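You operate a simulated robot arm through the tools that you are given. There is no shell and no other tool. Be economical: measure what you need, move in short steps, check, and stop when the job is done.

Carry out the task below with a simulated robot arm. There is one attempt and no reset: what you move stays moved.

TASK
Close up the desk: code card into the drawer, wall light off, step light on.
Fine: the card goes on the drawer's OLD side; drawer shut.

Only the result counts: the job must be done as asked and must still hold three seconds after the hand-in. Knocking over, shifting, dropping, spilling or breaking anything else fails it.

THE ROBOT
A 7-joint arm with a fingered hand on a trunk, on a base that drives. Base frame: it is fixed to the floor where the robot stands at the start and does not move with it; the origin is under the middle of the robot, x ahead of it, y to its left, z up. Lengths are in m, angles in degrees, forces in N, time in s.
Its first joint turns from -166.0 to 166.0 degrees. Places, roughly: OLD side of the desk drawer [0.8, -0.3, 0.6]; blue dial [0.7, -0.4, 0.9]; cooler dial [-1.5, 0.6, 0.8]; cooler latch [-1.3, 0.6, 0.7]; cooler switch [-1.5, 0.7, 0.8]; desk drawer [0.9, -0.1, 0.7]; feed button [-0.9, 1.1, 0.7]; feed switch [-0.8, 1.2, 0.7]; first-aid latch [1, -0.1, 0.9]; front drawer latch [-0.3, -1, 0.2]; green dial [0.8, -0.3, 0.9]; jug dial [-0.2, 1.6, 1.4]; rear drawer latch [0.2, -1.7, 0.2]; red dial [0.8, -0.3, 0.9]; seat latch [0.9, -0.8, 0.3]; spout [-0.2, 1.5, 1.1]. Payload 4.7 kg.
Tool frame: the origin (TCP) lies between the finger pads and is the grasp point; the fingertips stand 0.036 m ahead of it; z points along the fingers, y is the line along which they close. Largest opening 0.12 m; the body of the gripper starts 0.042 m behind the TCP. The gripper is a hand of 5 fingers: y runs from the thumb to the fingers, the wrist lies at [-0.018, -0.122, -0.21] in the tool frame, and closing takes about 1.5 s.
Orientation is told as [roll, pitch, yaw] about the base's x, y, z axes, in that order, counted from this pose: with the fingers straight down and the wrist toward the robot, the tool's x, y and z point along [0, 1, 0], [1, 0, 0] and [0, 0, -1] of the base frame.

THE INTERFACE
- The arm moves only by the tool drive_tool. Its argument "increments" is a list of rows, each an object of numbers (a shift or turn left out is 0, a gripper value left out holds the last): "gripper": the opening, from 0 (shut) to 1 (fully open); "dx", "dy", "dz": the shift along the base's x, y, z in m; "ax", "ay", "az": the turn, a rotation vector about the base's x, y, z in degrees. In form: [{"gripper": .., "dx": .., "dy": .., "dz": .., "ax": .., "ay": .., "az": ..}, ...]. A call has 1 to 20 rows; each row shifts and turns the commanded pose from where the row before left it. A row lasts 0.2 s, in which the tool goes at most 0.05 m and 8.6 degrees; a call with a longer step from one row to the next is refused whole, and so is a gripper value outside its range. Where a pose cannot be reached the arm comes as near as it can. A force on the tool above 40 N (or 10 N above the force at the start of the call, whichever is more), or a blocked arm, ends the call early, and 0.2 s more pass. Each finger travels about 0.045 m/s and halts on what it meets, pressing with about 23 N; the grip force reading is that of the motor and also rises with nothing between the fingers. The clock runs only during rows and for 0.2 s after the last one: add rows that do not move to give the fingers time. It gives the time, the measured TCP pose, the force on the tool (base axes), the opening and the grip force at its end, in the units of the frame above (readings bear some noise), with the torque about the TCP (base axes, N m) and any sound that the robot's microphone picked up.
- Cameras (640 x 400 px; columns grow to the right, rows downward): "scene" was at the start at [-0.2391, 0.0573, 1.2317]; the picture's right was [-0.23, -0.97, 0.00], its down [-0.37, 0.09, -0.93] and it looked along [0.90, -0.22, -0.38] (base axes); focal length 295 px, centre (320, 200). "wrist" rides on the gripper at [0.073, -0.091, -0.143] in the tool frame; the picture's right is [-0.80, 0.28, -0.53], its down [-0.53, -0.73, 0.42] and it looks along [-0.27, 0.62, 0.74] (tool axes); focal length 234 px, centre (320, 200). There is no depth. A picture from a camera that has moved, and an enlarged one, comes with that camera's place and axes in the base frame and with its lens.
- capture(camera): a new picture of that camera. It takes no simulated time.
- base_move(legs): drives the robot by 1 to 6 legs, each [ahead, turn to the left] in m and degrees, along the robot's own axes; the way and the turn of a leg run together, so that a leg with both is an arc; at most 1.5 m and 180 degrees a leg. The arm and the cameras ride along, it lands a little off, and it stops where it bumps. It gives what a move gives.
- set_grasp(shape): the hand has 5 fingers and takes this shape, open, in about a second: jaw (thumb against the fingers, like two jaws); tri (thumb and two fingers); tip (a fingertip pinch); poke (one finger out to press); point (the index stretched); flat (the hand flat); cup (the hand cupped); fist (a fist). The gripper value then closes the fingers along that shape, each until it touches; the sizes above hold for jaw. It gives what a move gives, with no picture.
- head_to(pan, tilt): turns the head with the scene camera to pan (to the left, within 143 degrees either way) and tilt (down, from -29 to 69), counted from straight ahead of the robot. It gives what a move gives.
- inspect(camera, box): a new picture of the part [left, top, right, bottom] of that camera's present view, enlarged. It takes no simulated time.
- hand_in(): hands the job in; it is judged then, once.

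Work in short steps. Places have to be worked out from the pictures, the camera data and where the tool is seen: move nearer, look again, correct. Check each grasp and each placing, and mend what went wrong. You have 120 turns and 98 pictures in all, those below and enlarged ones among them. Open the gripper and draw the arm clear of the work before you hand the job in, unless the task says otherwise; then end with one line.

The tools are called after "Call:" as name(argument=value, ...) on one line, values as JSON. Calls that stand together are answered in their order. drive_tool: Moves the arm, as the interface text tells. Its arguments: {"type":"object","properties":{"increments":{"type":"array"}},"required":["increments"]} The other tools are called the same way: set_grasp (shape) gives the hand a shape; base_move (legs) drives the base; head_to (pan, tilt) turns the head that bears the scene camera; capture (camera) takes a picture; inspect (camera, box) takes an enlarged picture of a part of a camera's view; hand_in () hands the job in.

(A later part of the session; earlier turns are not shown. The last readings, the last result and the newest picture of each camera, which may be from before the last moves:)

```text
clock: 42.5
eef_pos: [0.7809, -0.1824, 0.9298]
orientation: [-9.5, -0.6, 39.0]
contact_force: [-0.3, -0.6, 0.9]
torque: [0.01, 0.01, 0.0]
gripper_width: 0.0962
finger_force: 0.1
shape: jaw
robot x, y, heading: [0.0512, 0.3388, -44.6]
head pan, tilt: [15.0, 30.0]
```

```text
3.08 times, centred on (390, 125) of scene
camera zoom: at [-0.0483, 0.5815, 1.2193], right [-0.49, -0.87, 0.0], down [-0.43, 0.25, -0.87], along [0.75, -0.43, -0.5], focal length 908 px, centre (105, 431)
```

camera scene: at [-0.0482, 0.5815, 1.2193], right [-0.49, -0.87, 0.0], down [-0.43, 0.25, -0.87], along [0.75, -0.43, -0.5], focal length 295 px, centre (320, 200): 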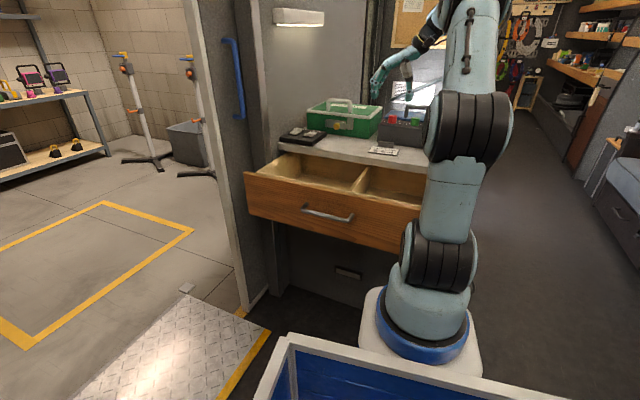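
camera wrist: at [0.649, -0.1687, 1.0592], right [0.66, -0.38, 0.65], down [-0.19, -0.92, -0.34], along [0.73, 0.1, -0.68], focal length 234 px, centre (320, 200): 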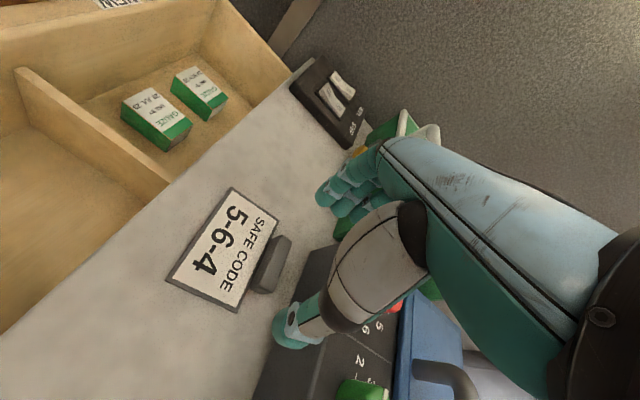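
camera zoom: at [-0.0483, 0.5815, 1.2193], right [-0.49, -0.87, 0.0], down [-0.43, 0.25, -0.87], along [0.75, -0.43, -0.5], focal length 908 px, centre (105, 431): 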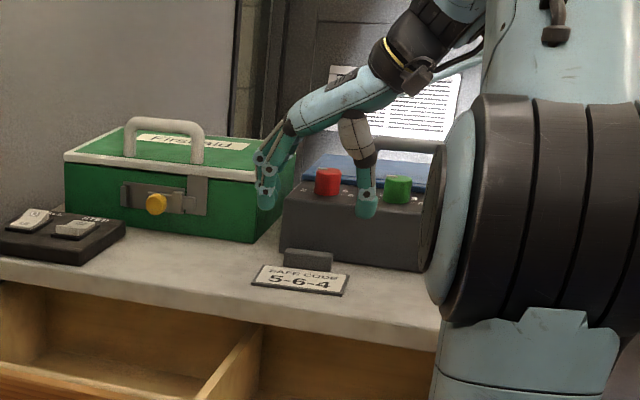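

Fingers and thumb straddle the block evenly. I descend to grasp height with small steps.

Call:
drive_tool(increments=[{"dx": 0.001, "dy": -0.002, "dz": -0.015}, {"dz": -0.015}, {"dz": -0.015}, {"dz": -0.01}, {"dz": -0.006}, {}])

Call:
capture(camera="wrist")

Call:
inspect(camera="scene", box=[300, 60, 480, 190])

```text
clock: 43.9
eef_pos: [0.7829, -0.1844, 0.8697]
orientation: [-9.6, -0.6, 39.1]
contact_force: [4.7, 5.7, 14.4]
torque: [-0.26, -0.86, 0.47]
gripper_width: 0.0966
finger_force: 0.1
shape: jaw
robot x, y, heading: [0.0515, 0.3404, -44.3]
head pan, tilt: [15.0, 30.0]
```

```text
56 pictures are left
camera wrist: at [0.6493, -0.1701, 0.9985], right [0.66, -0.38, 0.65], down [-0.19, -0.92, -0.34], along [0.73, 0.1, -0.68], focal length 234 px, centre (320, 200)
```

wrist: 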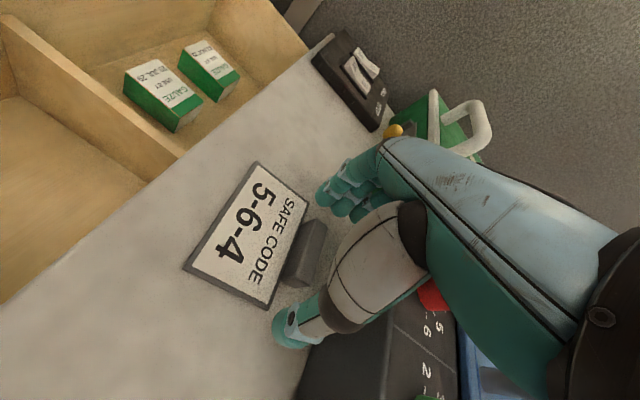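

```text
3.08 times, centred on (390, 125) of scene
camera zoom: at [-0.0486, 0.5819, 1.2192], right [-0.49, -0.87, 0.0], down [-0.43, 0.25, -0.87], along [0.75, -0.43, -0.5], focal length 908 px, centre (105, 431)
```

zoom: 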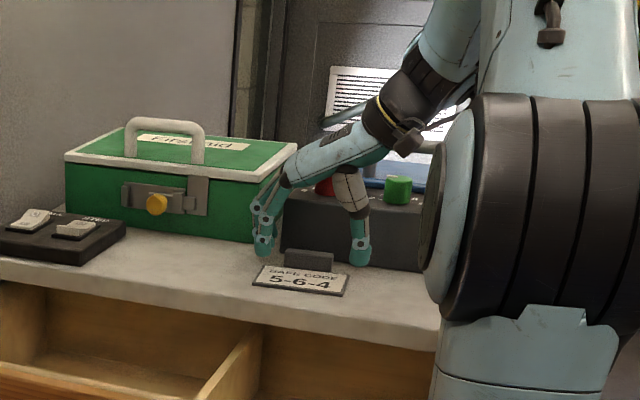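

A light contact: the torque suggests the outermost finger's knuckle touches the case's corner. I rise, lean further and shift 8 mm away from the case before lowering again.

Call:
drive_tool(increments=[{"dz": 0.02}, {"dz": 0.01, "dx": -0.006, "dy": 0.007}, {"ax": -5, "ay": -4}, {"ax": -4, "ay": -3.2}, {"dz": -0.01}, {"dz": -0.01}, {"dz": -0.008}, {}])

Call:
capture(camera="wrist")

```text
clock: 45.7
eef_pos: [0.7757, -0.1784, 0.8715]
orientation: [-21.0, -0.6, 39.2]
contact_force: [0.6, 0.1, -0.6]
torque: [0.03, -0.05, -0.01]
gripper_width: 0.0962
finger_force: 0.0
shape: jaw
robot x, y, heading: [0.053, 0.3398, -44.6]
head pan, tilt: [15.0, 30.0]
```

```text
54 pictures are left
camera wrist: at [0.6277, -0.1455, 0.9796], right [0.57, -0.26, 0.78], down [-0.16, -0.96, -0.21], along [0.81, 0.0, -0.59], focal length 234 px, centre (320, 200)
```

wrist: 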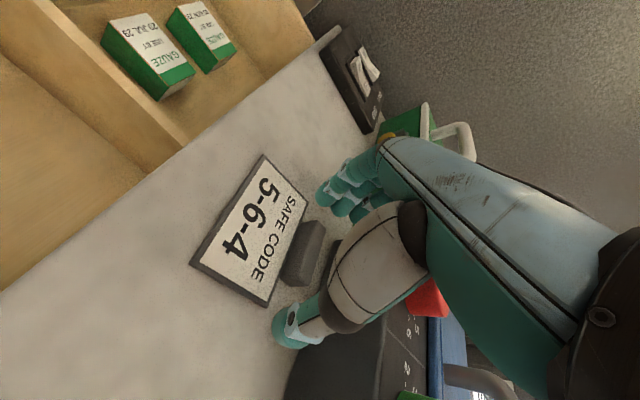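

No contact now and the tips are aligned with the block. I lower another centimetre and close.

Call:
drive_tool(increments=[{"dz": -0.006}, {"dz": -0.005}, {"gripper": 0.3}, {}, {}, {}, {}, {}, {}])

Call:
capture(camera="wrist")

Call:
inspect(camera="scene", box=[300, 60, 480, 190])

```text
clock: 47.7
eef_pos: [0.7753, -0.1787, 0.8607]
orientation: [-21.0, -0.5, 39.3]
contact_force: [-0.4, -1.5, 1.3]
torque: [-0.01, -0.04, 0.01]
gripper_width: 0.0625
finger_force: 22.2
shape: jaw
robot x, y, heading: [0.0529, 0.3377, -44.5]
head pan, tilt: [15.0, 30.0]
```

```text
53 pictures are left
camera wrist: at [0.6279, -0.1453, 0.9687], right [0.57, -0.26, 0.78], down [-0.16, -0.96, -0.21], along [0.81, 0.0, -0.59], focal length 234 px, centre (320, 200)
```

wrist: 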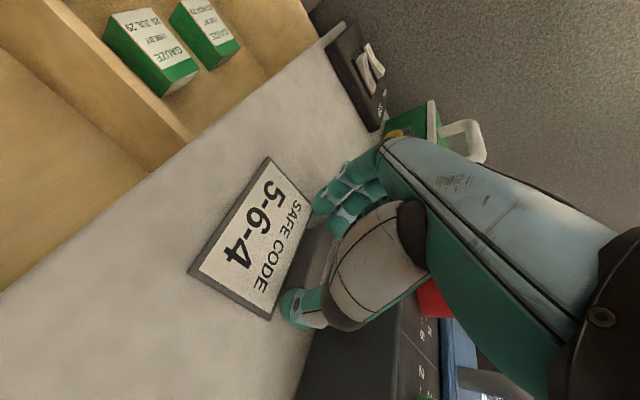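

```text
3.08 times, centred on (390, 125) of scene
camera zoom: at [-0.0482, 0.5815, 1.2193], right [-0.49, -0.87, 0.0], down [-0.43, 0.25, -0.87], along [0.75, -0.43, -0.5], focal length 908 px, centre (105, 431)
```

zoom: 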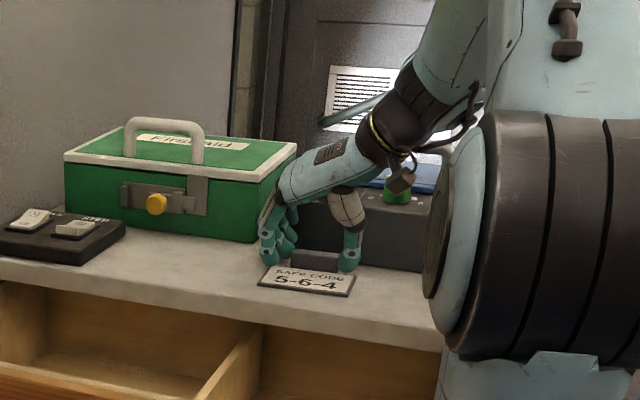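

Gripped at 62 mm, matching the block's length. I lift gently and look.

Call:
drive_tool(increments=[{"gripper": 0.2, "dz": 0.008}, {"dz": 0.012, "dx": -0.003, "dy": 0.004}, {"dz": 0.02, "dx": -0.006, "dy": 0.008}, {"dz": 0.03, "dx": -0.006, "dy": 0.008}, {"dz": 0.03, "dx": -0.006, "dy": 0.008}, {}])

Call:
capture(camera="wrist")

Call:
capture(camera="scene")

```text
clock: 49.1
eef_pos: [0.7535, -0.1512, 0.9605]
orientation: [-20.9, -0.5, 39.2]
contact_force: [-0.1, 0.2, -0.6]
torque: [0.0, -0.02, -0.02]
gripper_width: 0.0626
finger_force: 22.9
shape: jaw
robot x, y, heading: [0.0551, 0.3405, -44.9]
head pan, tilt: [15.0, 30.0]
```

```text
51 pictures are left
camera wrist: at [0.6066, -0.1173, 1.0688], right [0.57, -0.26, 0.78], down [-0.16, -0.96, -0.21], along [0.81, 0.0, -0.59], focal length 234 px, centre (320, 200)
```

wrist: 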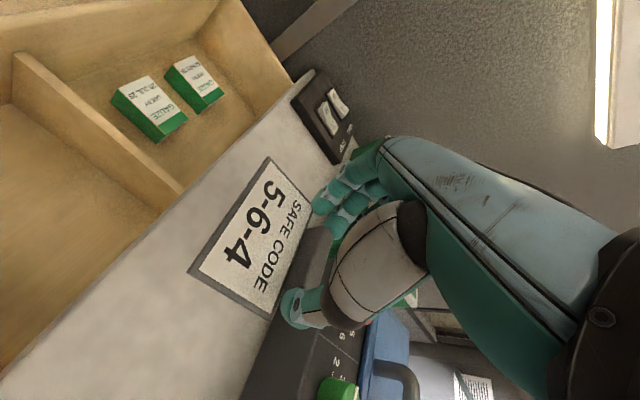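

```text
50 pictures are left
camera scene: at [-0.0482, 0.5815, 1.2193], right [-0.49, -0.87, 0.0], down [-0.43, 0.25, -0.87], along [0.75, -0.43, -0.5], focal length 295 px, centre (320, 200)
```

scene: 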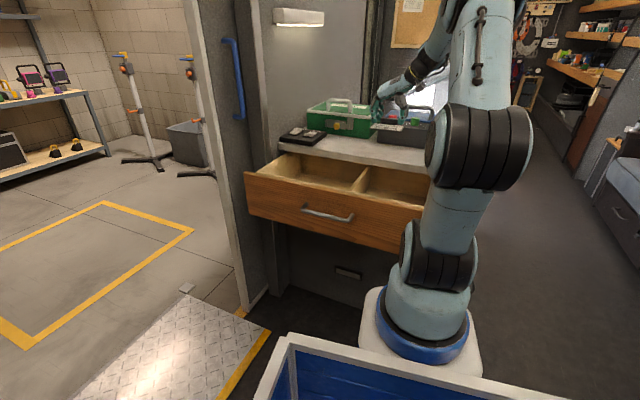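

The card is held firmly and level. I carry it over the OLD compartment, staying high, and look.

Call:
drive_tool(increments=[{"dx": -0.033, "dy": 0.016}, {"dx": -0.033, "dy": 0.016}, {"dx": -0.033, "dy": 0.016}, {"dx": -0.033, "dy": 0.016}, {"dx": -0.033, "dy": 0.015}, {}])

Call:
capture(camera="wrist")

Call:
capture(camera="scene")

```text
clock: 50.5
eef_pos: [0.5875, -0.0697, 0.9598]
orientation: [-21.0, -0.4, 39.3]
contact_force: [0.6, 0.2, -0.3]
torque: [0.0, -0.02, 0.0]
gripper_width: 0.0625
finger_force: 22.9
shape: jaw
robot x, y, heading: [0.0496, 0.3366, -44.5]
head pan, tilt: [15.0, 30.0]
```

```text
49 pictures are left
camera wrist: at [0.4399, -0.037, 1.0686], right [0.57, -0.26, 0.78], down [-0.16, -0.96, -0.21], along [0.81, 0.0, -0.59], focal length 234 px, centre (320, 200)
```

wrist: 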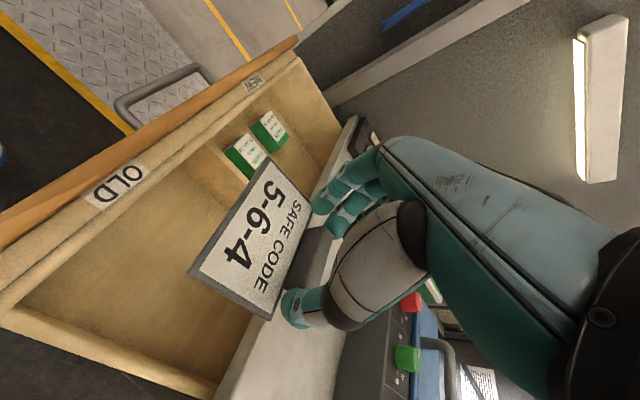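

```text
48 pictures are left
camera scene: at [-0.0482, 0.5815, 1.2193], right [-0.49, -0.87, 0.0], down [-0.43, 0.25, -0.87], along [0.75, -0.43, -0.5], focal length 295 px, centre (320, 200)
```

scene: 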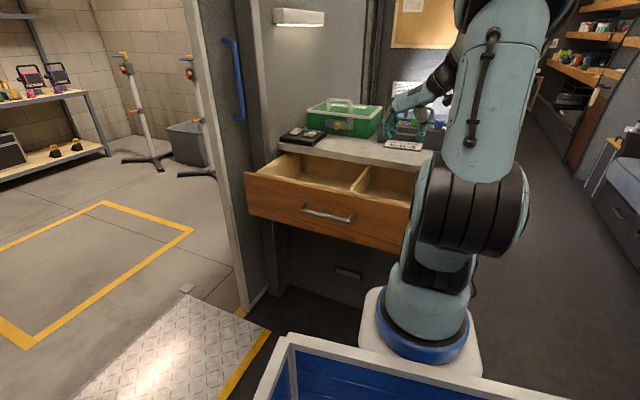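

The card is centred over OLD (compartment u 0.32–0.55, v 0.30–0.49; the card spans well inside). I lower it in steps and watch the force.

Call:
drive_tool(increments=[{"dz": -0.03}, {"dz": -0.03}, {"dz": -0.03}, {"dz": -0.03}, {"dz": -0.03}, {"dz": -0.03}, {}])

Call:
capture(camera="wrist")

Call:
inspect(camera="scene", box=[240, 80, 460, 250])

```text
clock: 52.1
eef_pos: [0.5885, -0.0721, 0.7803]
orientation: [-21.0, -0.5, 39.0]
contact_force: [0.7, 0.0, -0.4]
torque: [0.0, 0.0, 0.01]
gripper_width: 0.0625
finger_force: 22.7
shape: jaw
robot x, y, heading: [0.0522, 0.3371, -44.6]
head pan, tilt: [15.0, 30.0]
```

```text
47 pictures are left
camera wrist: at [0.442, -0.0386, 0.8887], right [0.57, -0.26, 0.78], down [-0.16, -0.96, -0.21], along [0.81, 0.0, -0.59], focal length 234 px, centre (320, 200)
```

wrist: 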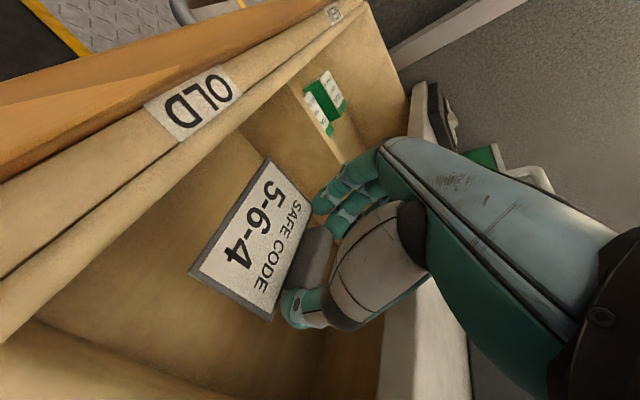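

```text
2.35 times, centred on (350, 165) of scene
camera zoom: at [-0.0482, 0.5815, 1.2193], right [-0.49, -0.87, 0.0], down [-0.43, 0.25, -0.87], along [0.75, -0.43, -0.5], focal length 695 px, centre (249, 282)
```

zoom: 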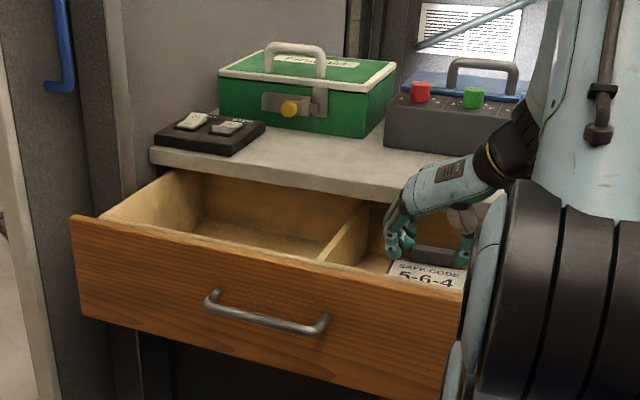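

The card is inside the compartment with no contact. I continue lowering slowly until it meets the floor.

Call:
drive_tool(increments=[{"dz": -0.015}, {"dz": -0.015}, {"dz": -0.012}, {"dz": -0.008}, {}])

Call:
capture(camera="wrist")

```text
clock: 53.3
eef_pos: [0.5889, -0.0722, 0.7294]
orientation: [-20.9, -0.5, 39.1]
contact_force: [0.1, -0.5, -0.8]
torque: [0.0, -0.03, -0.01]
gripper_width: 0.0628
finger_force: 22.9
shape: jaw
robot x, y, heading: [0.049, 0.3387, -44.6]
head pan, tilt: [15.0, 30.0]
```

```text
45 pictures are left
camera wrist: at [0.4419, -0.0392, 0.8373], right [0.57, -0.26, 0.78], down [-0.16, -0.96, -0.21], along [0.81, 0.0, -0.59], focal length 234 px, centre (320, 200)
```

wrist: 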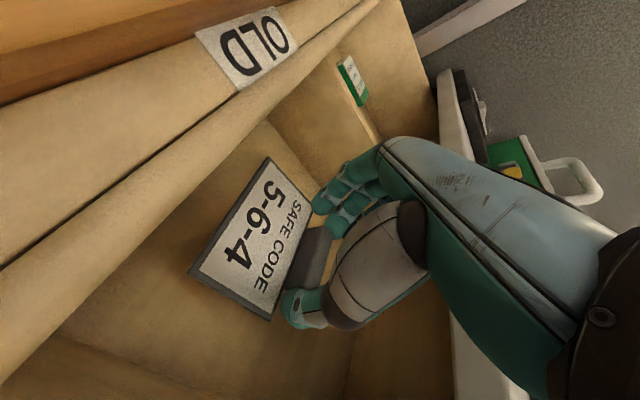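

Still no contact; I go on lowering in small steps.

Call:
drive_tool(increments=[{"dz": -0.008}, {"dz": -0.008}, {"dz": -0.007}, {"dz": -0.007}, {}])

Call:
capture(camera="wrist")

```text
clock: 54.5
eef_pos: [0.5879, -0.0715, 0.6999]
orientation: [-21.0, -0.5, 39.1]
contact_force: [0.8, -0.4, -0.5]
torque: [-0.01, 0.01, 0.03]
gripper_width: 0.0625
finger_force: 23.1
shape: jaw
robot x, y, heading: [0.0521, 0.3392, -44.5]
head pan, tilt: [15.0, 30.0]
```

```text
44 pictures are left
camera wrist: at [0.4409, -0.0386, 0.8076], right [0.57, -0.26, 0.78], down [-0.16, -0.96, -0.21], along [0.81, 0.0, -0.59], focal length 234 px, centre (320, 200)
```

wrist: 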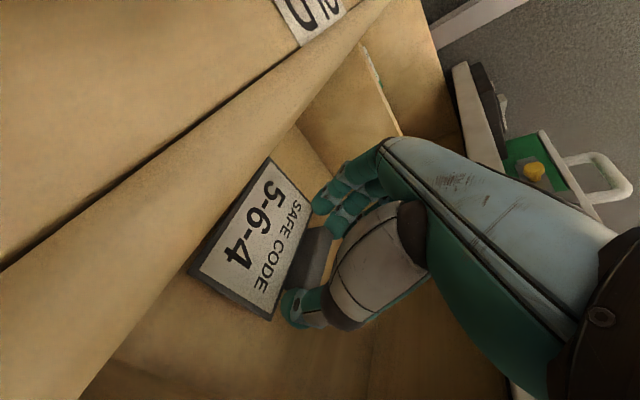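

Shadows show the floor is near; a few more small steps.

Call:
drive_tool(increments=[{"dz": -0.005}, {"dz": -0.005}, {}])

Call:
capture(camera="wrist")

```text
clock: 55.3
eef_pos: [0.5871, -0.0719, 0.6907]
orientation: [-21.0, -0.5, 39.3]
contact_force: [-0.1, -0.4, -1.2]
torque: [0.02, -0.03, 0.01]
gripper_width: 0.0624
finger_force: 22.2
shape: jaw
robot x, y, heading: [0.052, 0.3422, -44.7]
head pan, tilt: [15.0, 30.0]
```

```text
43 pictures are left
camera wrist: at [0.4409, -0.0392, 0.7975], right [0.57, -0.26, 0.78], down [-0.16, -0.96, -0.21], along [0.81, 0.0, -0.59], focal length 234 px, centre (320, 200)
```

wrist: 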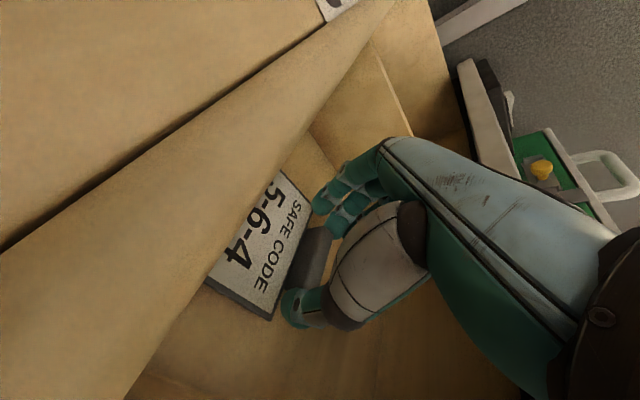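

The wrist camera is now close above the drawer rim, so I lower in tiny steps and watch the force.

Call:
drive_tool(increments=[{"dz": -0.004}, {"dz": -0.004}, {}])

Call:
inspect(camera="scene", box=[330, 100, 450, 230])

```text
clock: 56.1
eef_pos: [0.5893, -0.0706, 0.6816]
orientation: [-20.9, -0.5, 39.1]
contact_force: [-0.7, -0.9, 0.5]
torque: [-0.03, -0.06, 0.01]
gripper_width: 0.0625
finger_force: 22.5
shape: jaw
robot x, y, heading: [0.0511, 0.3425, -44.5]
head pan, tilt: [15.0, 30.0]
```

```text
3.08 times, centred on (390, 165) of scene
camera zoom: at [-0.0482, 0.5815, 1.2193], right [-0.49, -0.87, 0.0], down [-0.43, 0.25, -0.87], along [0.75, -0.43, -0.5], focal length 908 px, centre (105, 308)
```

zoom: 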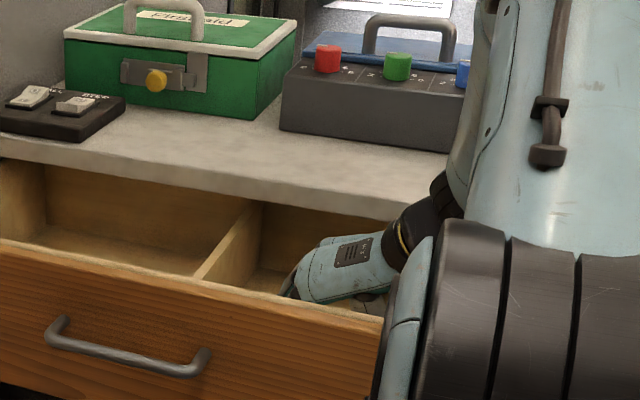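

No contact yet; a few more millimetres.

Call:
drive_tool(increments=[{"dz": -0.004}, {"dz": -0.004}, {"dz": -0.003}, {}])

Call:
capture(camera="wrist")

```text
clock: 57.1
eef_pos: [0.5892, -0.072, 0.6721]
orientation: [-21.3, -0.5, 39.1]
contact_force: [-2.9, -1.3, 29.7]
torque: [-0.03, -0.41, -0.15]
gripper_width: 0.0632
finger_force: 23.1
shape: jaw
robot x, y, heading: [0.0511, 0.3403, -44.9]
head pan, tilt: [15.0, 30.0]
```

```text
41 pictures are left
camera wrist: at [0.4413, -0.0387, 0.7804], right [0.56, -0.26, 0.78], down [-0.16, -0.97, -0.21], along [0.81, -0.01, -0.58], focal length 234 px, centre (320, 200)
```

wrist: 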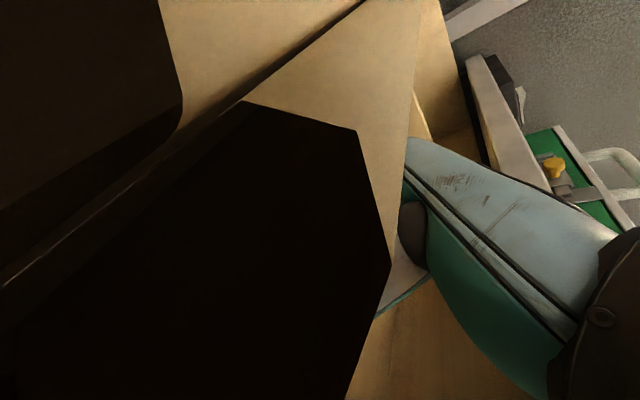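

Force 30 N with almost no torque about the tips, so the card is on the drawer floor. I ease up a touch, open the fingers and rise a little.

Call:
drive_tool(increments=[{"dz": 0.002}, {"gripper": 0.75}, {}, {}, {}, {}, {"dz": 0.01}, {"dz": 0.015}, {"dz": 0.02}, {}])

Call:
capture(camera="wrist")

```text
clock: 59.3
eef_pos: [0.5889, -0.0716, 0.7182]
orientation: [-21.0, -0.5, 39.1]
contact_force: [-0.2, 0.1, 0.3]
torque: [0.02, 0.0, 0.03]
gripper_width: 0.0897
finger_force: 0.2
shape: jaw
robot x, y, heading: [0.0526, 0.339, -44.5]
head pan, tilt: [15.0, 30.0]
```

```text
40 pictures are left
camera wrist: at [0.441, -0.0389, 0.826], right [0.57, -0.26, 0.78], down [-0.16, -0.96, -0.21], along [0.81, 0.0, -0.59], focal length 234 px, centre (320, 200)
```

wrist: 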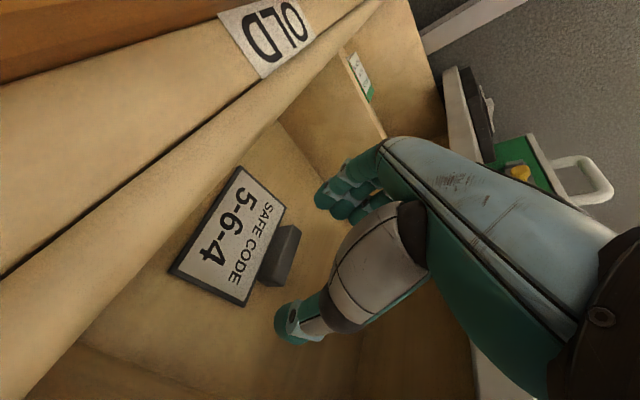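

The card lies flat in OLD and is free. I rise clear and turn the hand back to facing the desk.

Call:
drive_tool(increments=[{"dz": 0.04}, {"dz": 0.04}, {"dz": 0.04}, {"dz": 0.04}, {"dz": 0.04}, {"dz": 0.04}, {"dz": 0.04}, {}])

Call:
drive_tool(increments=[{"ax": 7.5, "ay": 1, "az": -4}, {"az": -8.4}, {"az": -8.4}, {"az": -8.4}, {"az": -8.4}, {"az": -8.4}, {"az": -8.4}, {"az": -8.4}, {"az": -8.4}, {"az": -8.4}, {"az": -8.4}, {}])

Call:
capture(camera="scene")

```text
clock: 61.1
eef_pos: [0.5846, -0.0739, 0.9961]
orientation: [-21.0, -0.5, 39.2]
contact_force: [-0.3, 0.2, -0.6]
torque: [0.0, -0.04, 0.02]
gripper_width: 0.0896
finger_force: 0.1
shape: jaw
robot x, y, heading: [0.0519, 0.3383, -44.5]
head pan, tilt: [15.0, 30.0]
```

```text
clock: 63.7
eef_pos: [0.588, -0.0719, 0.9994]
orientation: [-14.4, -4.2, -49.2]
contact_force: [0.0, 0.6, -0.5]
torque: [0.01, -0.03, -0.03]
gripper_width: 0.0896
finger_force: 0.0
shape: jaw
robot x, y, heading: [0.051, 0.3354, -44.5]
head pan, tilt: [15.0, 30.0]
```

```text
39 pictures are left
camera scene: at [-0.0483, 0.5815, 1.2193], right [-0.49, -0.87, 0.0], down [-0.43, 0.25, -0.87], along [0.75, -0.43, -0.5], focal length 295 px, centre (320, 200)
```

scene: 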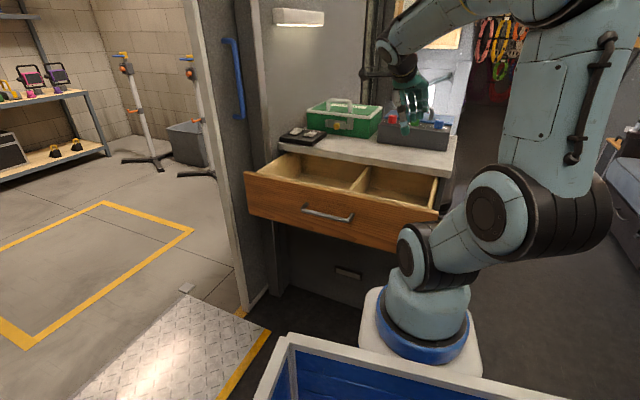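

The card is placed. Now I level the hand, make a fist and go to the front of the drawer to push it shut.

Call:
set_grasp(shape="fist")

Call:
drive_tool(increments=[{"ax": 4.7, "ay": -5.4}, {"ax": 4.7, "ay": -5.4}, {"dx": -0.01, "dy": 0.045}, {"dx": -0.01, "dy": 0.045}, {"dx": -0.01, "dy": 0.045}, {"dx": -0.01, "dy": 0.045}, {"dx": -0.01, "dy": 0.045}, {"dx": -0.01, "dy": 0.045}, {"dx": -0.01, "dy": 0.045}, {"dy": 0.02, "ax": -6.5, "ay": -5.2}, {"ax": -6.5, "ay": -5.2}, {"ax": -6.5, "ay": -5.2}, {"ax": -6.5, "ay": -5.2}, {"ax": -6.5, "ay": -5.2}, {"ax": -6.5, "ay": -5.2}, {"ax": -6.5, "ay": -5.2}, {"ax": -6.5, "ay": -5.2}, {}])

Call:
capture(camera="scene")

Call:
capture(camera="wrist")

```text
clock: 64.6
eef_pos: [0.5873, -0.0714, 0.9987]
orientation: [-14.5, -4.2, -49.1]
contact_force: [-0.8, -0.5, 1.0]
torque: [-0.01, 0.04, 0.02]
gripper_width: 0.0
finger_force: 0.0
shape: fist
robot x, y, heading: [0.052, 0.3371, -44.8]
head pan, tilt: [15.0, 30.0]
```

```text
clock: 68.4
eef_pos: [0.5184, 0.262, 0.9977]
orientation: [-2.5, -65.2, -48.5]
contact_force: [-0.8, 1.0, 0.2]
torque: [0.01, 0.02, 0.02]
gripper_width: 0.0002
finger_force: 0.1
shape: fist
out of reach, approached as far as the arm can: row 17
robot x, y, heading: [0.052, 0.3394, -44.6]
head pan, tilt: [15.0, 30.0]
```

```text
38 pictures are left
camera scene: at [-0.0482, 0.5816, 1.2193], right [-0.49, -0.87, 0.0], down [-0.43, 0.25, -0.87], along [0.75, -0.43, -0.5], focal length 295 px, centre (320, 200)
```

scene: 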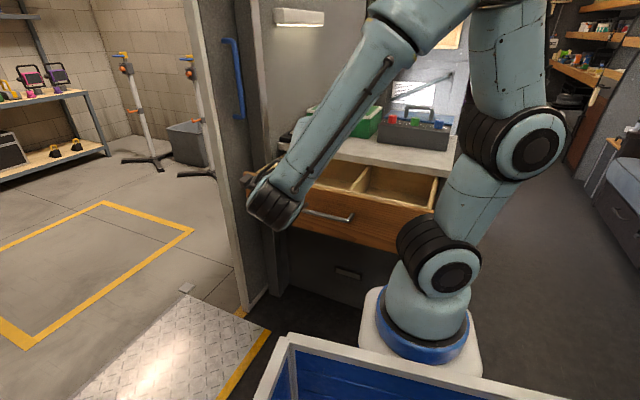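

```text
37 pictures are left
camera wrist: at [0.4678, 0.4385, 0.975], right [-0.84, -0.22, 0.49], down [-0.38, -0.41, -0.83], along [0.39, -0.89, 0.26], focal length 234 px, centre (320, 200)
```

wrist: 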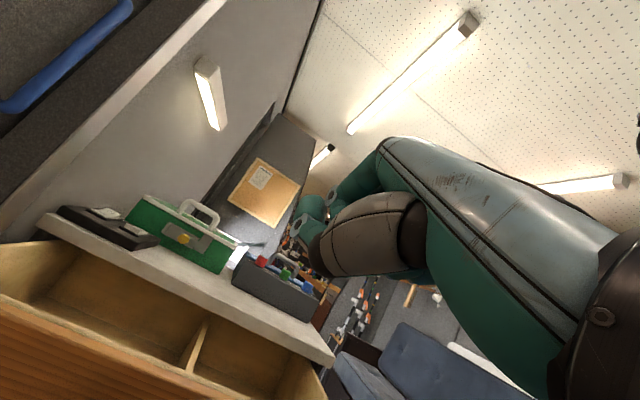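

The standoff is clear of the handle by about 0.1 m. I lower to drawer height and then push along the desk normal.

Call:
drive_tool(increments=[{"dx": 0.012, "dy": 0.009, "dz": -0.03}, {"dx": 0.012, "dy": 0.009, "dz": -0.04}, {"dz": -0.04}, {"dz": -0.04}, {"dz": -0.04}, {"dz": -0.04}, {"dz": -0.04}, {}])

Call:
capture(camera="wrist")

Call:
capture(camera="scene")

```text
clock: 70.2
eef_pos: [0.5427, 0.2816, 0.7286]
orientation: [-2.5, -65.0, -48.6]
contact_force: [-0.9, -0.9, 0.4]
torque: [0.01, 0.01, -0.07]
gripper_width: 0.0
finger_force: 0.0
shape: fist
robot x, y, heading: [0.0531, 0.3365, -44.4]
head pan, tilt: [15.0, 30.0]
```

```text
36 pictures are left
camera wrist: at [0.4906, 0.4563, 0.7057], right [-0.84, -0.22, 0.49], down [-0.38, -0.41, -0.83], along [0.39, -0.89, 0.26], focal length 234 px, centre (320, 200)
```

wrist: 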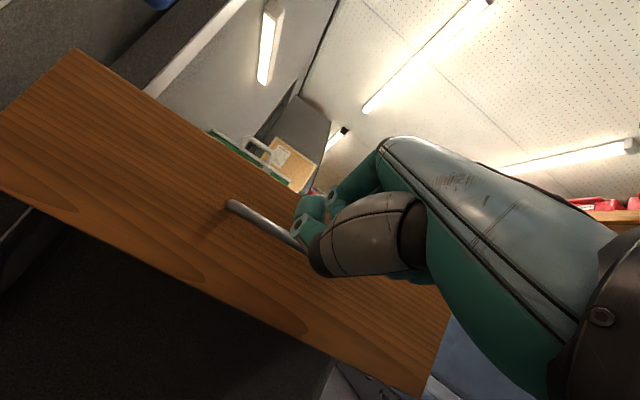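

```text
35 pictures are left
camera scene: at [-0.0482, 0.5816, 1.2193], right [-0.49, -0.87, 0.0], down [-0.43, 0.25, -0.87], along [0.75, -0.43, -0.5], focal length 295 px, centre (320, 200)
```

scene: 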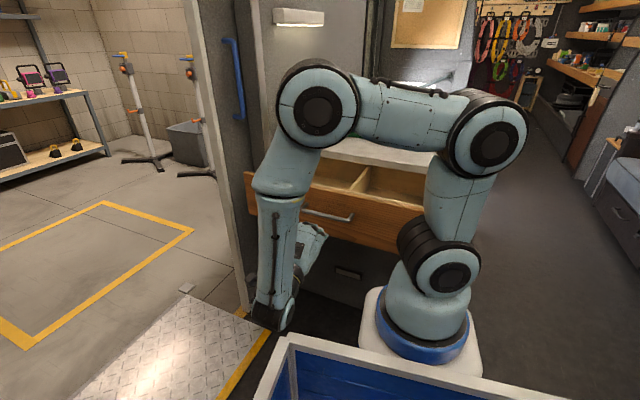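

Aligned with the handle. I push along the desk normal.

Call:
drive_tool(increments=[{"dx": 0.012, "dy": -0.016}, {"dx": 0.012, "dy": -0.016}, {"dx": 0.012, "dy": -0.016}, {"dx": 0.012, "dy": -0.016}, {"dx": 0.009, "dy": -0.012}, {"dx": 0.009, "dy": -0.012}, {"dx": 0.009, "dy": -0.012}, {"dx": 0.009, "dy": -0.012}, {"dx": 0.009, "dy": -0.012}, {"dx": 0.009, "dy": -0.012}, {"dx": 0.009, "dy": -0.012}, {"dx": 0.009, "dy": -0.012}])

Call:
capture(camera="wrist")

```text
clock: 72.8
eef_pos: [0.6633, 0.1216, 0.7282]
orientation: [-2.6, -65.0, -48.5]
contact_force: [-0.2, 1.2, 0.4]
torque: [-0.04, 0.03, 0.0]
gripper_width: 0.0
finger_force: 0.0
shape: fist
robot x, y, heading: [0.0518, 0.338, -44.8]
head pan, tilt: [15.0, 30.0]
```

```text
34 pictures are left
camera wrist: at [0.6115, 0.2971, 0.7056], right [-0.84, -0.22, 0.49], down [-0.38, -0.41, -0.83], along [0.39, -0.89, 0.26], focal length 234 px, centre (320, 200)
```

wrist: 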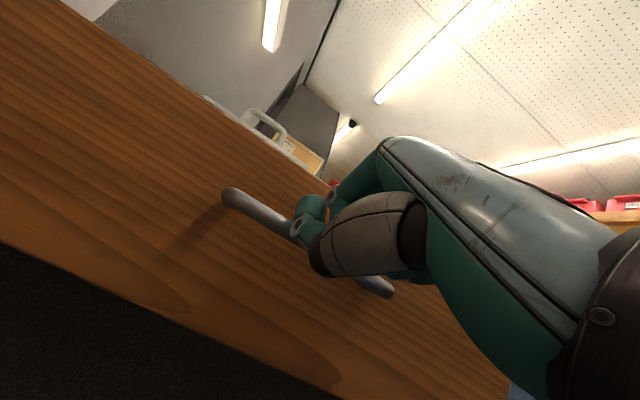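

It's moving easily. I keep pushing until it meets the stop.

Call:
drive_tool(increments=[{"dx": 0.009, "dy": -0.012}, {"dx": 0.009, "dy": -0.012}, {"dx": 0.009, "dy": -0.012}, {"dx": 0.009, "dy": -0.012}, {"dx": 0.009, "dy": -0.012}, {"dx": 0.009, "dy": -0.012}, {"dx": 0.009, "dy": -0.012}, {"dx": 0.009, "dy": -0.012}, {"dx": 0.006, "dy": -0.008}, {"dx": 0.006, "dy": -0.008}, {"dx": 0.006, "dy": -0.008}, {"dx": 0.006, "dy": -0.008}])

Call:
capture(camera="scene")

Call:
capture(camera="wrist")

```text
clock: 75.3
eef_pos: [0.7503, 0.0045, 0.725]
orientation: [-3.3, -64.9, -47.5]
contact_force: [-17.9, 16.8, 6.2]
torque: [0.13, -0.04, 0.52]
gripper_width: 0.1138
finger_force: 0.0
shape: fist
robot x, y, heading: [0.0543, 0.3385, -44.3]
head pan, tilt: [15.0, 30.0]
stopped in row 12: the force on the tool passed its limit at 60 N (the readings are from after the stop); the commanded pose is now the measured one
```

```text
33 pictures are left
camera scene: at [-0.0497, 0.5821, 1.2191], right [-0.49, -0.87, 0.0], down [-0.44, 0.25, -0.87], along [0.75, -0.43, -0.5], focal length 295 px, centre (320, 200)
```

scene: 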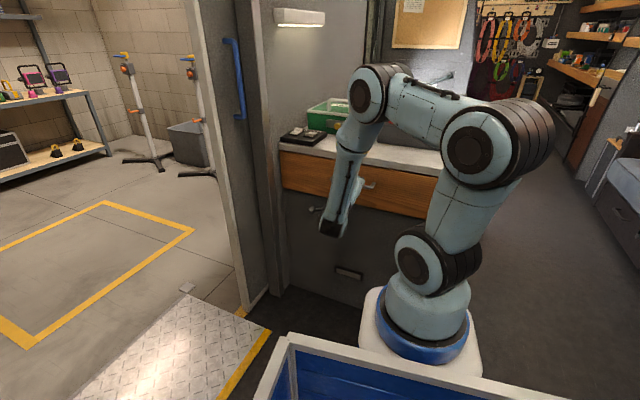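

```text
32 pictures are left
camera wrist: at [0.6988, 0.1792, 0.7027], right [-0.84, -0.23, 0.49], down [-0.38, -0.41, -0.83], along [0.39, -0.88, 0.26], focal length 234 px, centre (320, 200)
```

wrist: 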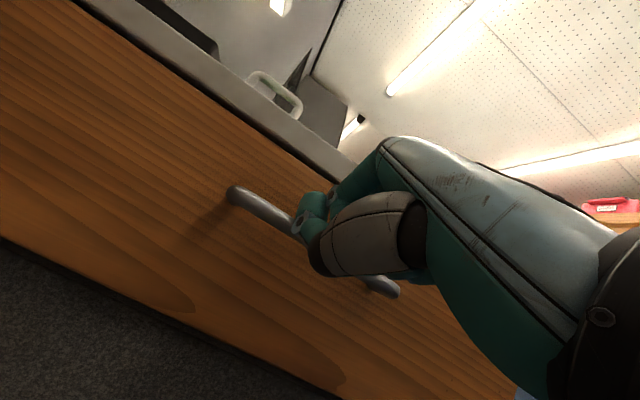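

The drawer met its stop. I back off gently and rise, then check that it's flush.

Call:
drive_tool(increments=[{"dx": -0.006, "dy": 0.008}, {"dx": -0.012, "dy": 0.016}, {"dx": -0.018, "dy": 0.024}, {"dx": -0.018, "dy": 0.024}, {"dx": -0.018, "dy": 0.024}, {"dz": 0.04}, {"dz": 0.04}, {"dz": 0.04}, {"dz": 0.04, "ax": 6.2, "ay": 5.2}, {"dz": 0.04, "ax": 6.2, "ay": 5.2}, {"dz": 0.04, "ax": 6.2, "ay": 5.2}, {"dz": 0.04, "ax": 6.2, "ay": 5.2}, {"dz": 0.04, "ax": 6.2, "ay": 5.2}, {"ax": 6.2, "ay": 5.2}, {"ax": 6.2, "ay": 5.2}, {"ax": 6.2, "ay": 5.2}, {}])

Call:
capture(camera="wrist")

Call:
inspect(camera="scene", box=[250, 90, 470, 250])

```text
clock: 78.9
eef_pos: [0.6801, 0.0997, 1.0458]
orientation: [-1.1, -0.1, -49.0]
contact_force: [0.4, -0.1, 0.2]
torque: [0.0, -0.01, 0.0]
gripper_width: 0.0
finger_force: 0.1
shape: fist
robot x, y, heading: [0.0505, 0.3341, -44.7]
head pan, tilt: [15.0, 30.0]
```

```text
31 pictures are left
camera wrist: at [0.6761, 0.217, 1.1883], right [-0.42, -0.73, 0.54], down [-0.89, 0.2, -0.42], along [0.2, -0.65, -0.73], focal length 234 px, centre (320, 200)
```

wrist: 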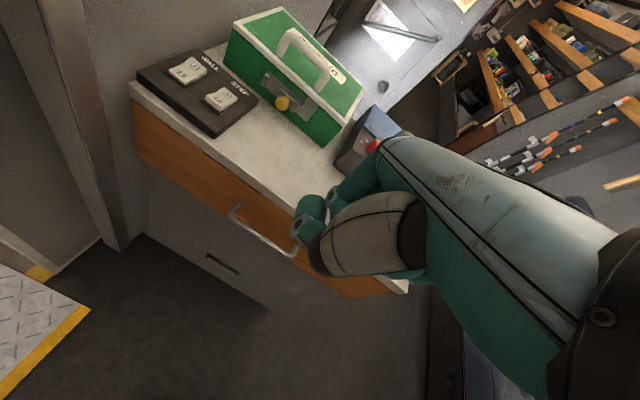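

```text
2.50 times, centred on (360, 170) of scene
camera zoom: at [-0.0488, 0.5816, 1.2193], right [-0.49, -0.87, 0.0], down [-0.44, 0.25, -0.87], along [0.75, -0.43, -0.5], focal length 738 px, centre (220, 275)
```

zoom: 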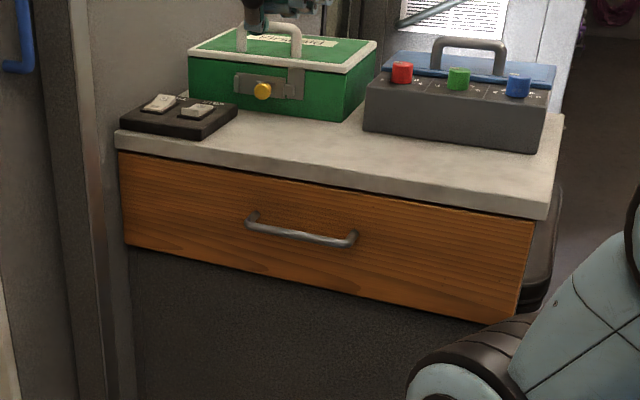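

The drawer sits flush as at the start. Next the switches: I drive 0.2 m closer, take the poke shape and look at the panel.

Call:
base_move(legs=[[0.2, 0]])

Call:
set_grasp(shape="poke")

Call:
capture(camera="wrist")

Call:
capture(camera="scene")

```text
clock: 80.5
eef_pos: [0.8239, -0.0434, 1.0447]
orientation: [-1.0, -0.1, -49.2]
contact_force: [-0.6, 0.6, -0.1]
torque: [-0.02, 0.02, 0.01]
gripper_width: 0.0002
finger_force: 0.0
shape: fist
robot x, y, heading: [0.1932, 0.2022, -44.5]
head pan, tilt: [15.0, 30.0]
```

```text
clock: 81.4
eef_pos: [0.8224, -0.0432, 1.0448]
orientation: [-1.1, -0.2, -49.2]
contact_force: [0.2, -0.3, 0.0]
torque: [-0.02, -0.03, -0.02]
gripper_width: 0.0
finger_force: 0.1
shape: poke
robot x, y, heading: [0.1979, 0.1966, -44.7]
head pan, tilt: [15.0, 30.0]
```

```text
29 pictures are left
camera wrist: at [0.8197, 0.0741, 1.1879], right [-0.42, -0.73, 0.54], down [-0.89, 0.2, -0.42], along [0.2, -0.65, -0.73], focal length 234 px, centre (320, 200)
```

wrist: 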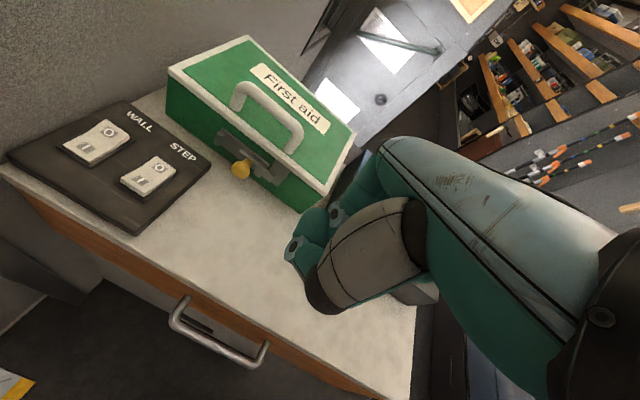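

```text
28 pictures are left
camera scene: at [0.0956, 0.4402, 1.2193], right [-0.49, -0.87, 0.0], down [-0.43, 0.25, -0.87], along [0.75, -0.43, -0.5], focal length 295 px, centre (320, 200)
```

scene: 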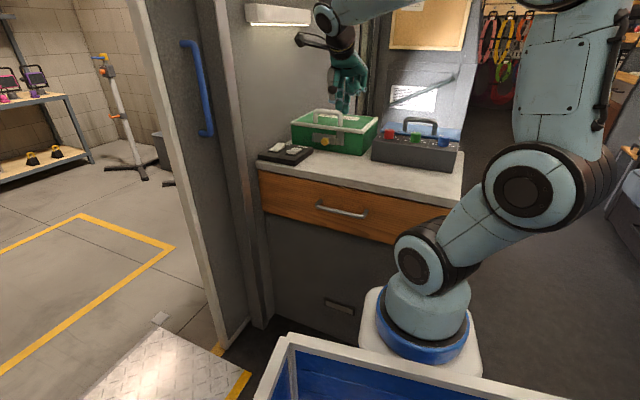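

Rocker marks triangulate to WALL O (1.077,0.057,0.85) and STEP I (0.999,0.041,0.85). I zoom on the poking finger to find its tip relative to the TCP.

Call:
inspect(camera="scene", box=[300, 30, 400, 130])

Call:
inspect(camera="wrist", box=[260, 140, 460, 340])

```text
4.00 times, centred on (350, 80) of scene
camera zoom: at [0.0956, 0.4402, 1.2193], right [-0.49, -0.87, 0.0], down [-0.43, 0.25, -0.87], along [0.75, -0.43, -0.5], focal length 1181 px, centre (200, 680)
```

zoom: 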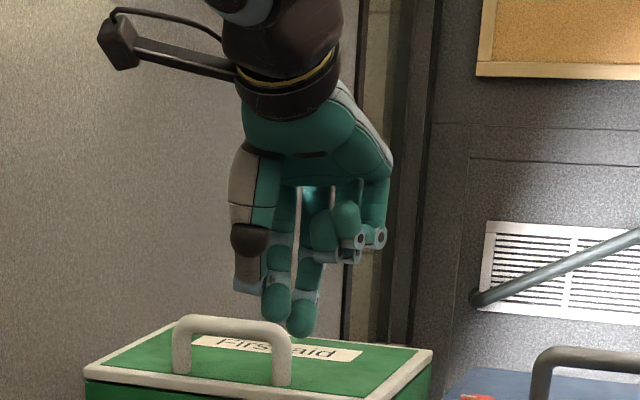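

```text
2.00 times, centred on (360, 240) of wrist
camera zoom: at [0.8197, 0.0741, 1.1879], right [-0.42, -0.73, 0.54], down [-0.89, 0.2, -0.42], along [0.2, -0.65, -0.73], focal length 468 px, centre (240, 120)
```

zoom: 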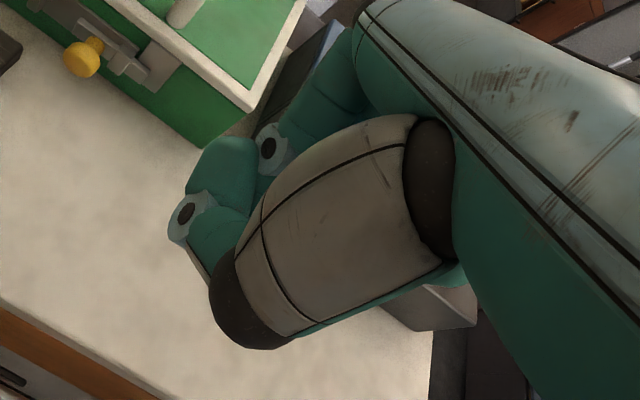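

The panel stands close to the side wall (about 4.5 cm beyond the WALL rocker), so I turn the hand to yaw about -6°, which keeps the wrist camera and wrist off the wall, lean it back a little and go above STEP's I end.

Call:
drive_tool(increments=[{"dy": 0.03, "az": 8.5}, {"dy": 0.03, "az": 8.5}, {"dy": 0.025, "az": 8.5}, {"dx": 0.03, "az": 8.5}, {"dx": 0.03, "az": 8.5}, {"dx": 0.03, "ax": -0.8, "ay": -7.5}, {"dx": 0.03, "ax": -0.8, "ay": -7.5}, {"dx": 0.03}, {"dx": 0.017}, {"dz": -0.03}, {"dz": -0.03}, {}])

Call:
inspect(camera="scene", box=[230, 50, 350, 180])

Call:
capture(camera="wrist")

```text
clock: 84.0
eef_pos: [0.9883, 0.0423, 0.9847]
orientation: [-0.9, -15.3, -6.8]
contact_force: [0.2, 0.2, -0.2]
torque: [-0.02, 0.03, -0.01]
gripper_width: 0.0
finger_force: 0.0
shape: poke
robot x, y, heading: [0.1984, 0.1997, -44.5]
head pan, tilt: [15.0, 30.0]
```

```text
3.08 times, centred on (290, 115) of scene
camera zoom: at [0.0956, 0.4402, 1.2193], right [-0.49, -0.87, 0.0], down [-0.43, 0.25, -0.87], along [0.75, -0.43, -0.5], focal length 908 px, centre (412, 462)
```

zoom: 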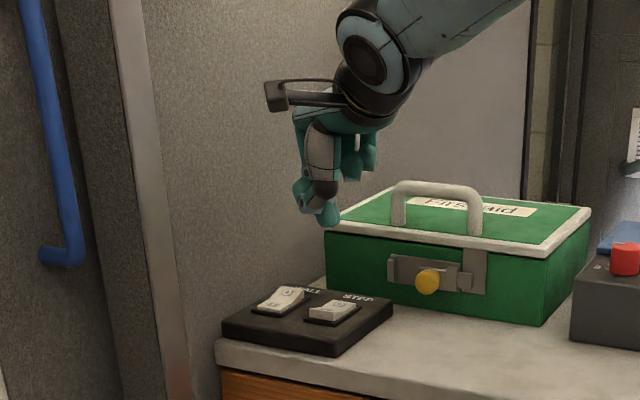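

```text
24 pictures are left
camera wrist: at [0.8724, 0.1306, 1.0979], right [0.03, -0.8, 0.59], down [-0.66, -0.47, -0.59], along [0.75, -0.37, -0.54], focal length 234 px, centre (320, 200)
```

wrist: 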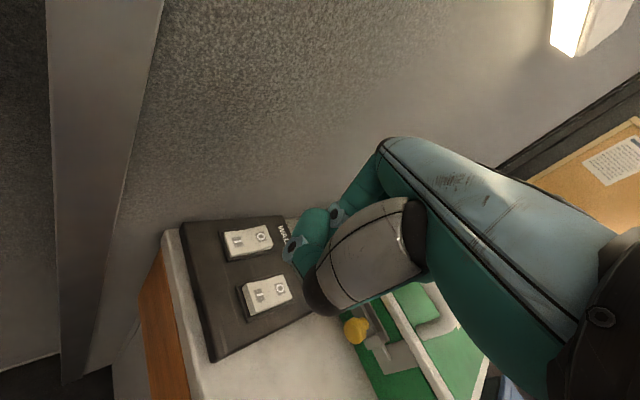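

The lower fingertip sits at about (0.998,0.028,0.949), slightly right of the TCP axis. I shift left 16 mm so it's above STEP's I end and descend close to it.

Call:
drive_tool(increments=[{"dx": -0.001, "dy": 0.016}, {"dz": -0.03}, {"dz": -0.03}, {"dz": -0.01}, {}])

Call:
inspect(camera="scene", box=[250, 90, 330, 170])

Call:
inspect(camera="wrist", box=[180, 180, 400, 340])

```text
clock: 85.2
eef_pos: [0.9868, 0.0586, 0.9163]
orientation: [-0.9, -15.3, -6.6]
contact_force: [0.2, -0.8, 0.2]
torque: [-0.01, -0.03, 0.02]
gripper_width: 0.0
finger_force: 0.2
shape: poke
robot x, y, heading: [0.1937, 0.1984, -44.5]
head pan, tilt: [15.0, 30.0]
```

```text
5.00 times, centred on (290, 130) of scene
camera zoom: at [0.0956, 0.4402, 1.2193], right [-0.49, -0.87, 0.0], down [-0.43, 0.25, -0.87], along [0.75, -0.43, -0.5], focal length 1476 px, centre (470, 550)
```

zoom: 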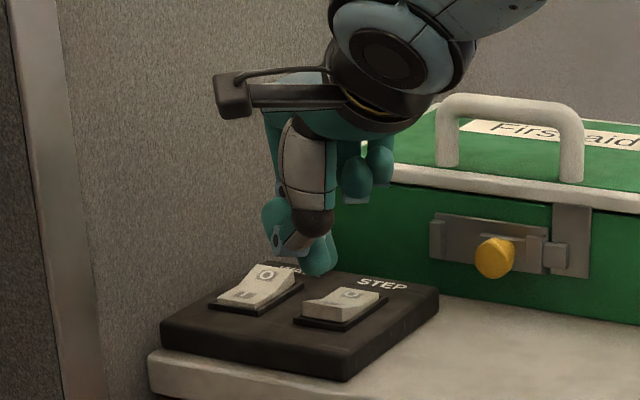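

```text
2.50 times, centred on (290, 260) of wrist
camera zoom: at [0.8709, 0.1464, 1.0294], right [0.03, -0.8, 0.59], down [-0.66, -0.47, -0.59], along [0.75, -0.37, -0.54], focal length 585 px, centre (395, 50)
```

zoom: 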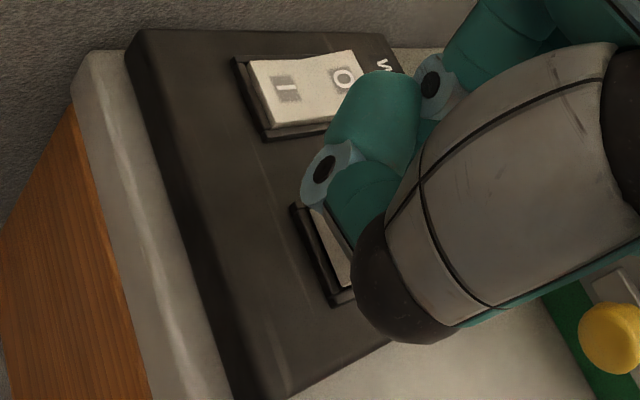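

Combining both views puts the fingertip at about (0.977,0.05,0.881), so it needs to go 2 cm forward. I shift, then press down on STEP's I end in small steps.

Call:
drive_tool(increments=[{"dx": 0.02, "dy": -0.008}, {"dz": -0.008}, {"dz": -0.006}, {"dz": -0.005}, {"dz": -0.004}, {}])

Call:
inspect(camera="scene", box=[250, 90, 330, 170])

Call:
inspect(camera="wrist", box=[180, 180, 400, 340])

```text
clock: 86.6
eef_pos: [1.009, 0.0505, 0.8914]
orientation: [-0.9, -15.3, -6.7]
contact_force: [0.7, -0.6, 0.1]
torque: [0.03, 0.01, -0.01]
gripper_width: 0.0001
finger_force: 0.0
shape: poke
robot x, y, heading: [0.1908, 0.1975, -44.6]
head pan, tilt: [15.0, 30.0]
```

```text
5.00 times, centred on (290, 130) of scene
camera zoom: at [0.0956, 0.4402, 1.2193], right [-0.49, -0.87, 0.0], down [-0.43, 0.25, -0.87], along [0.75, -0.43, -0.5], focal length 1476 px, centre (470, 550)
```

zoom: 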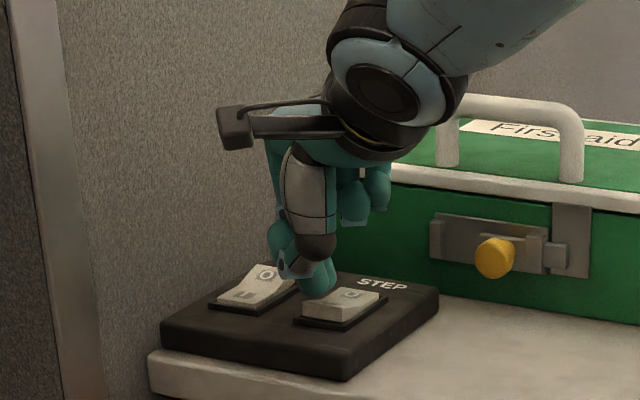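

```text
2.50 times, centred on (290, 260) of wrist
camera zoom: at [0.8931, 0.1381, 1.0065], right [0.03, -0.8, 0.59], down [-0.66, -0.47, -0.59], along [0.75, -0.37, -0.54], focal length 585 px, centre (395, 50)
```

zoom: 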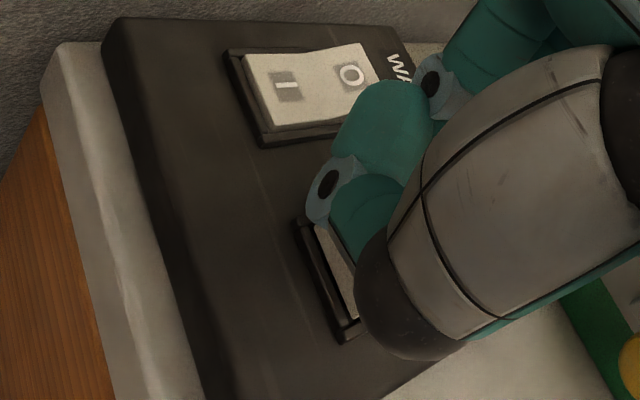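

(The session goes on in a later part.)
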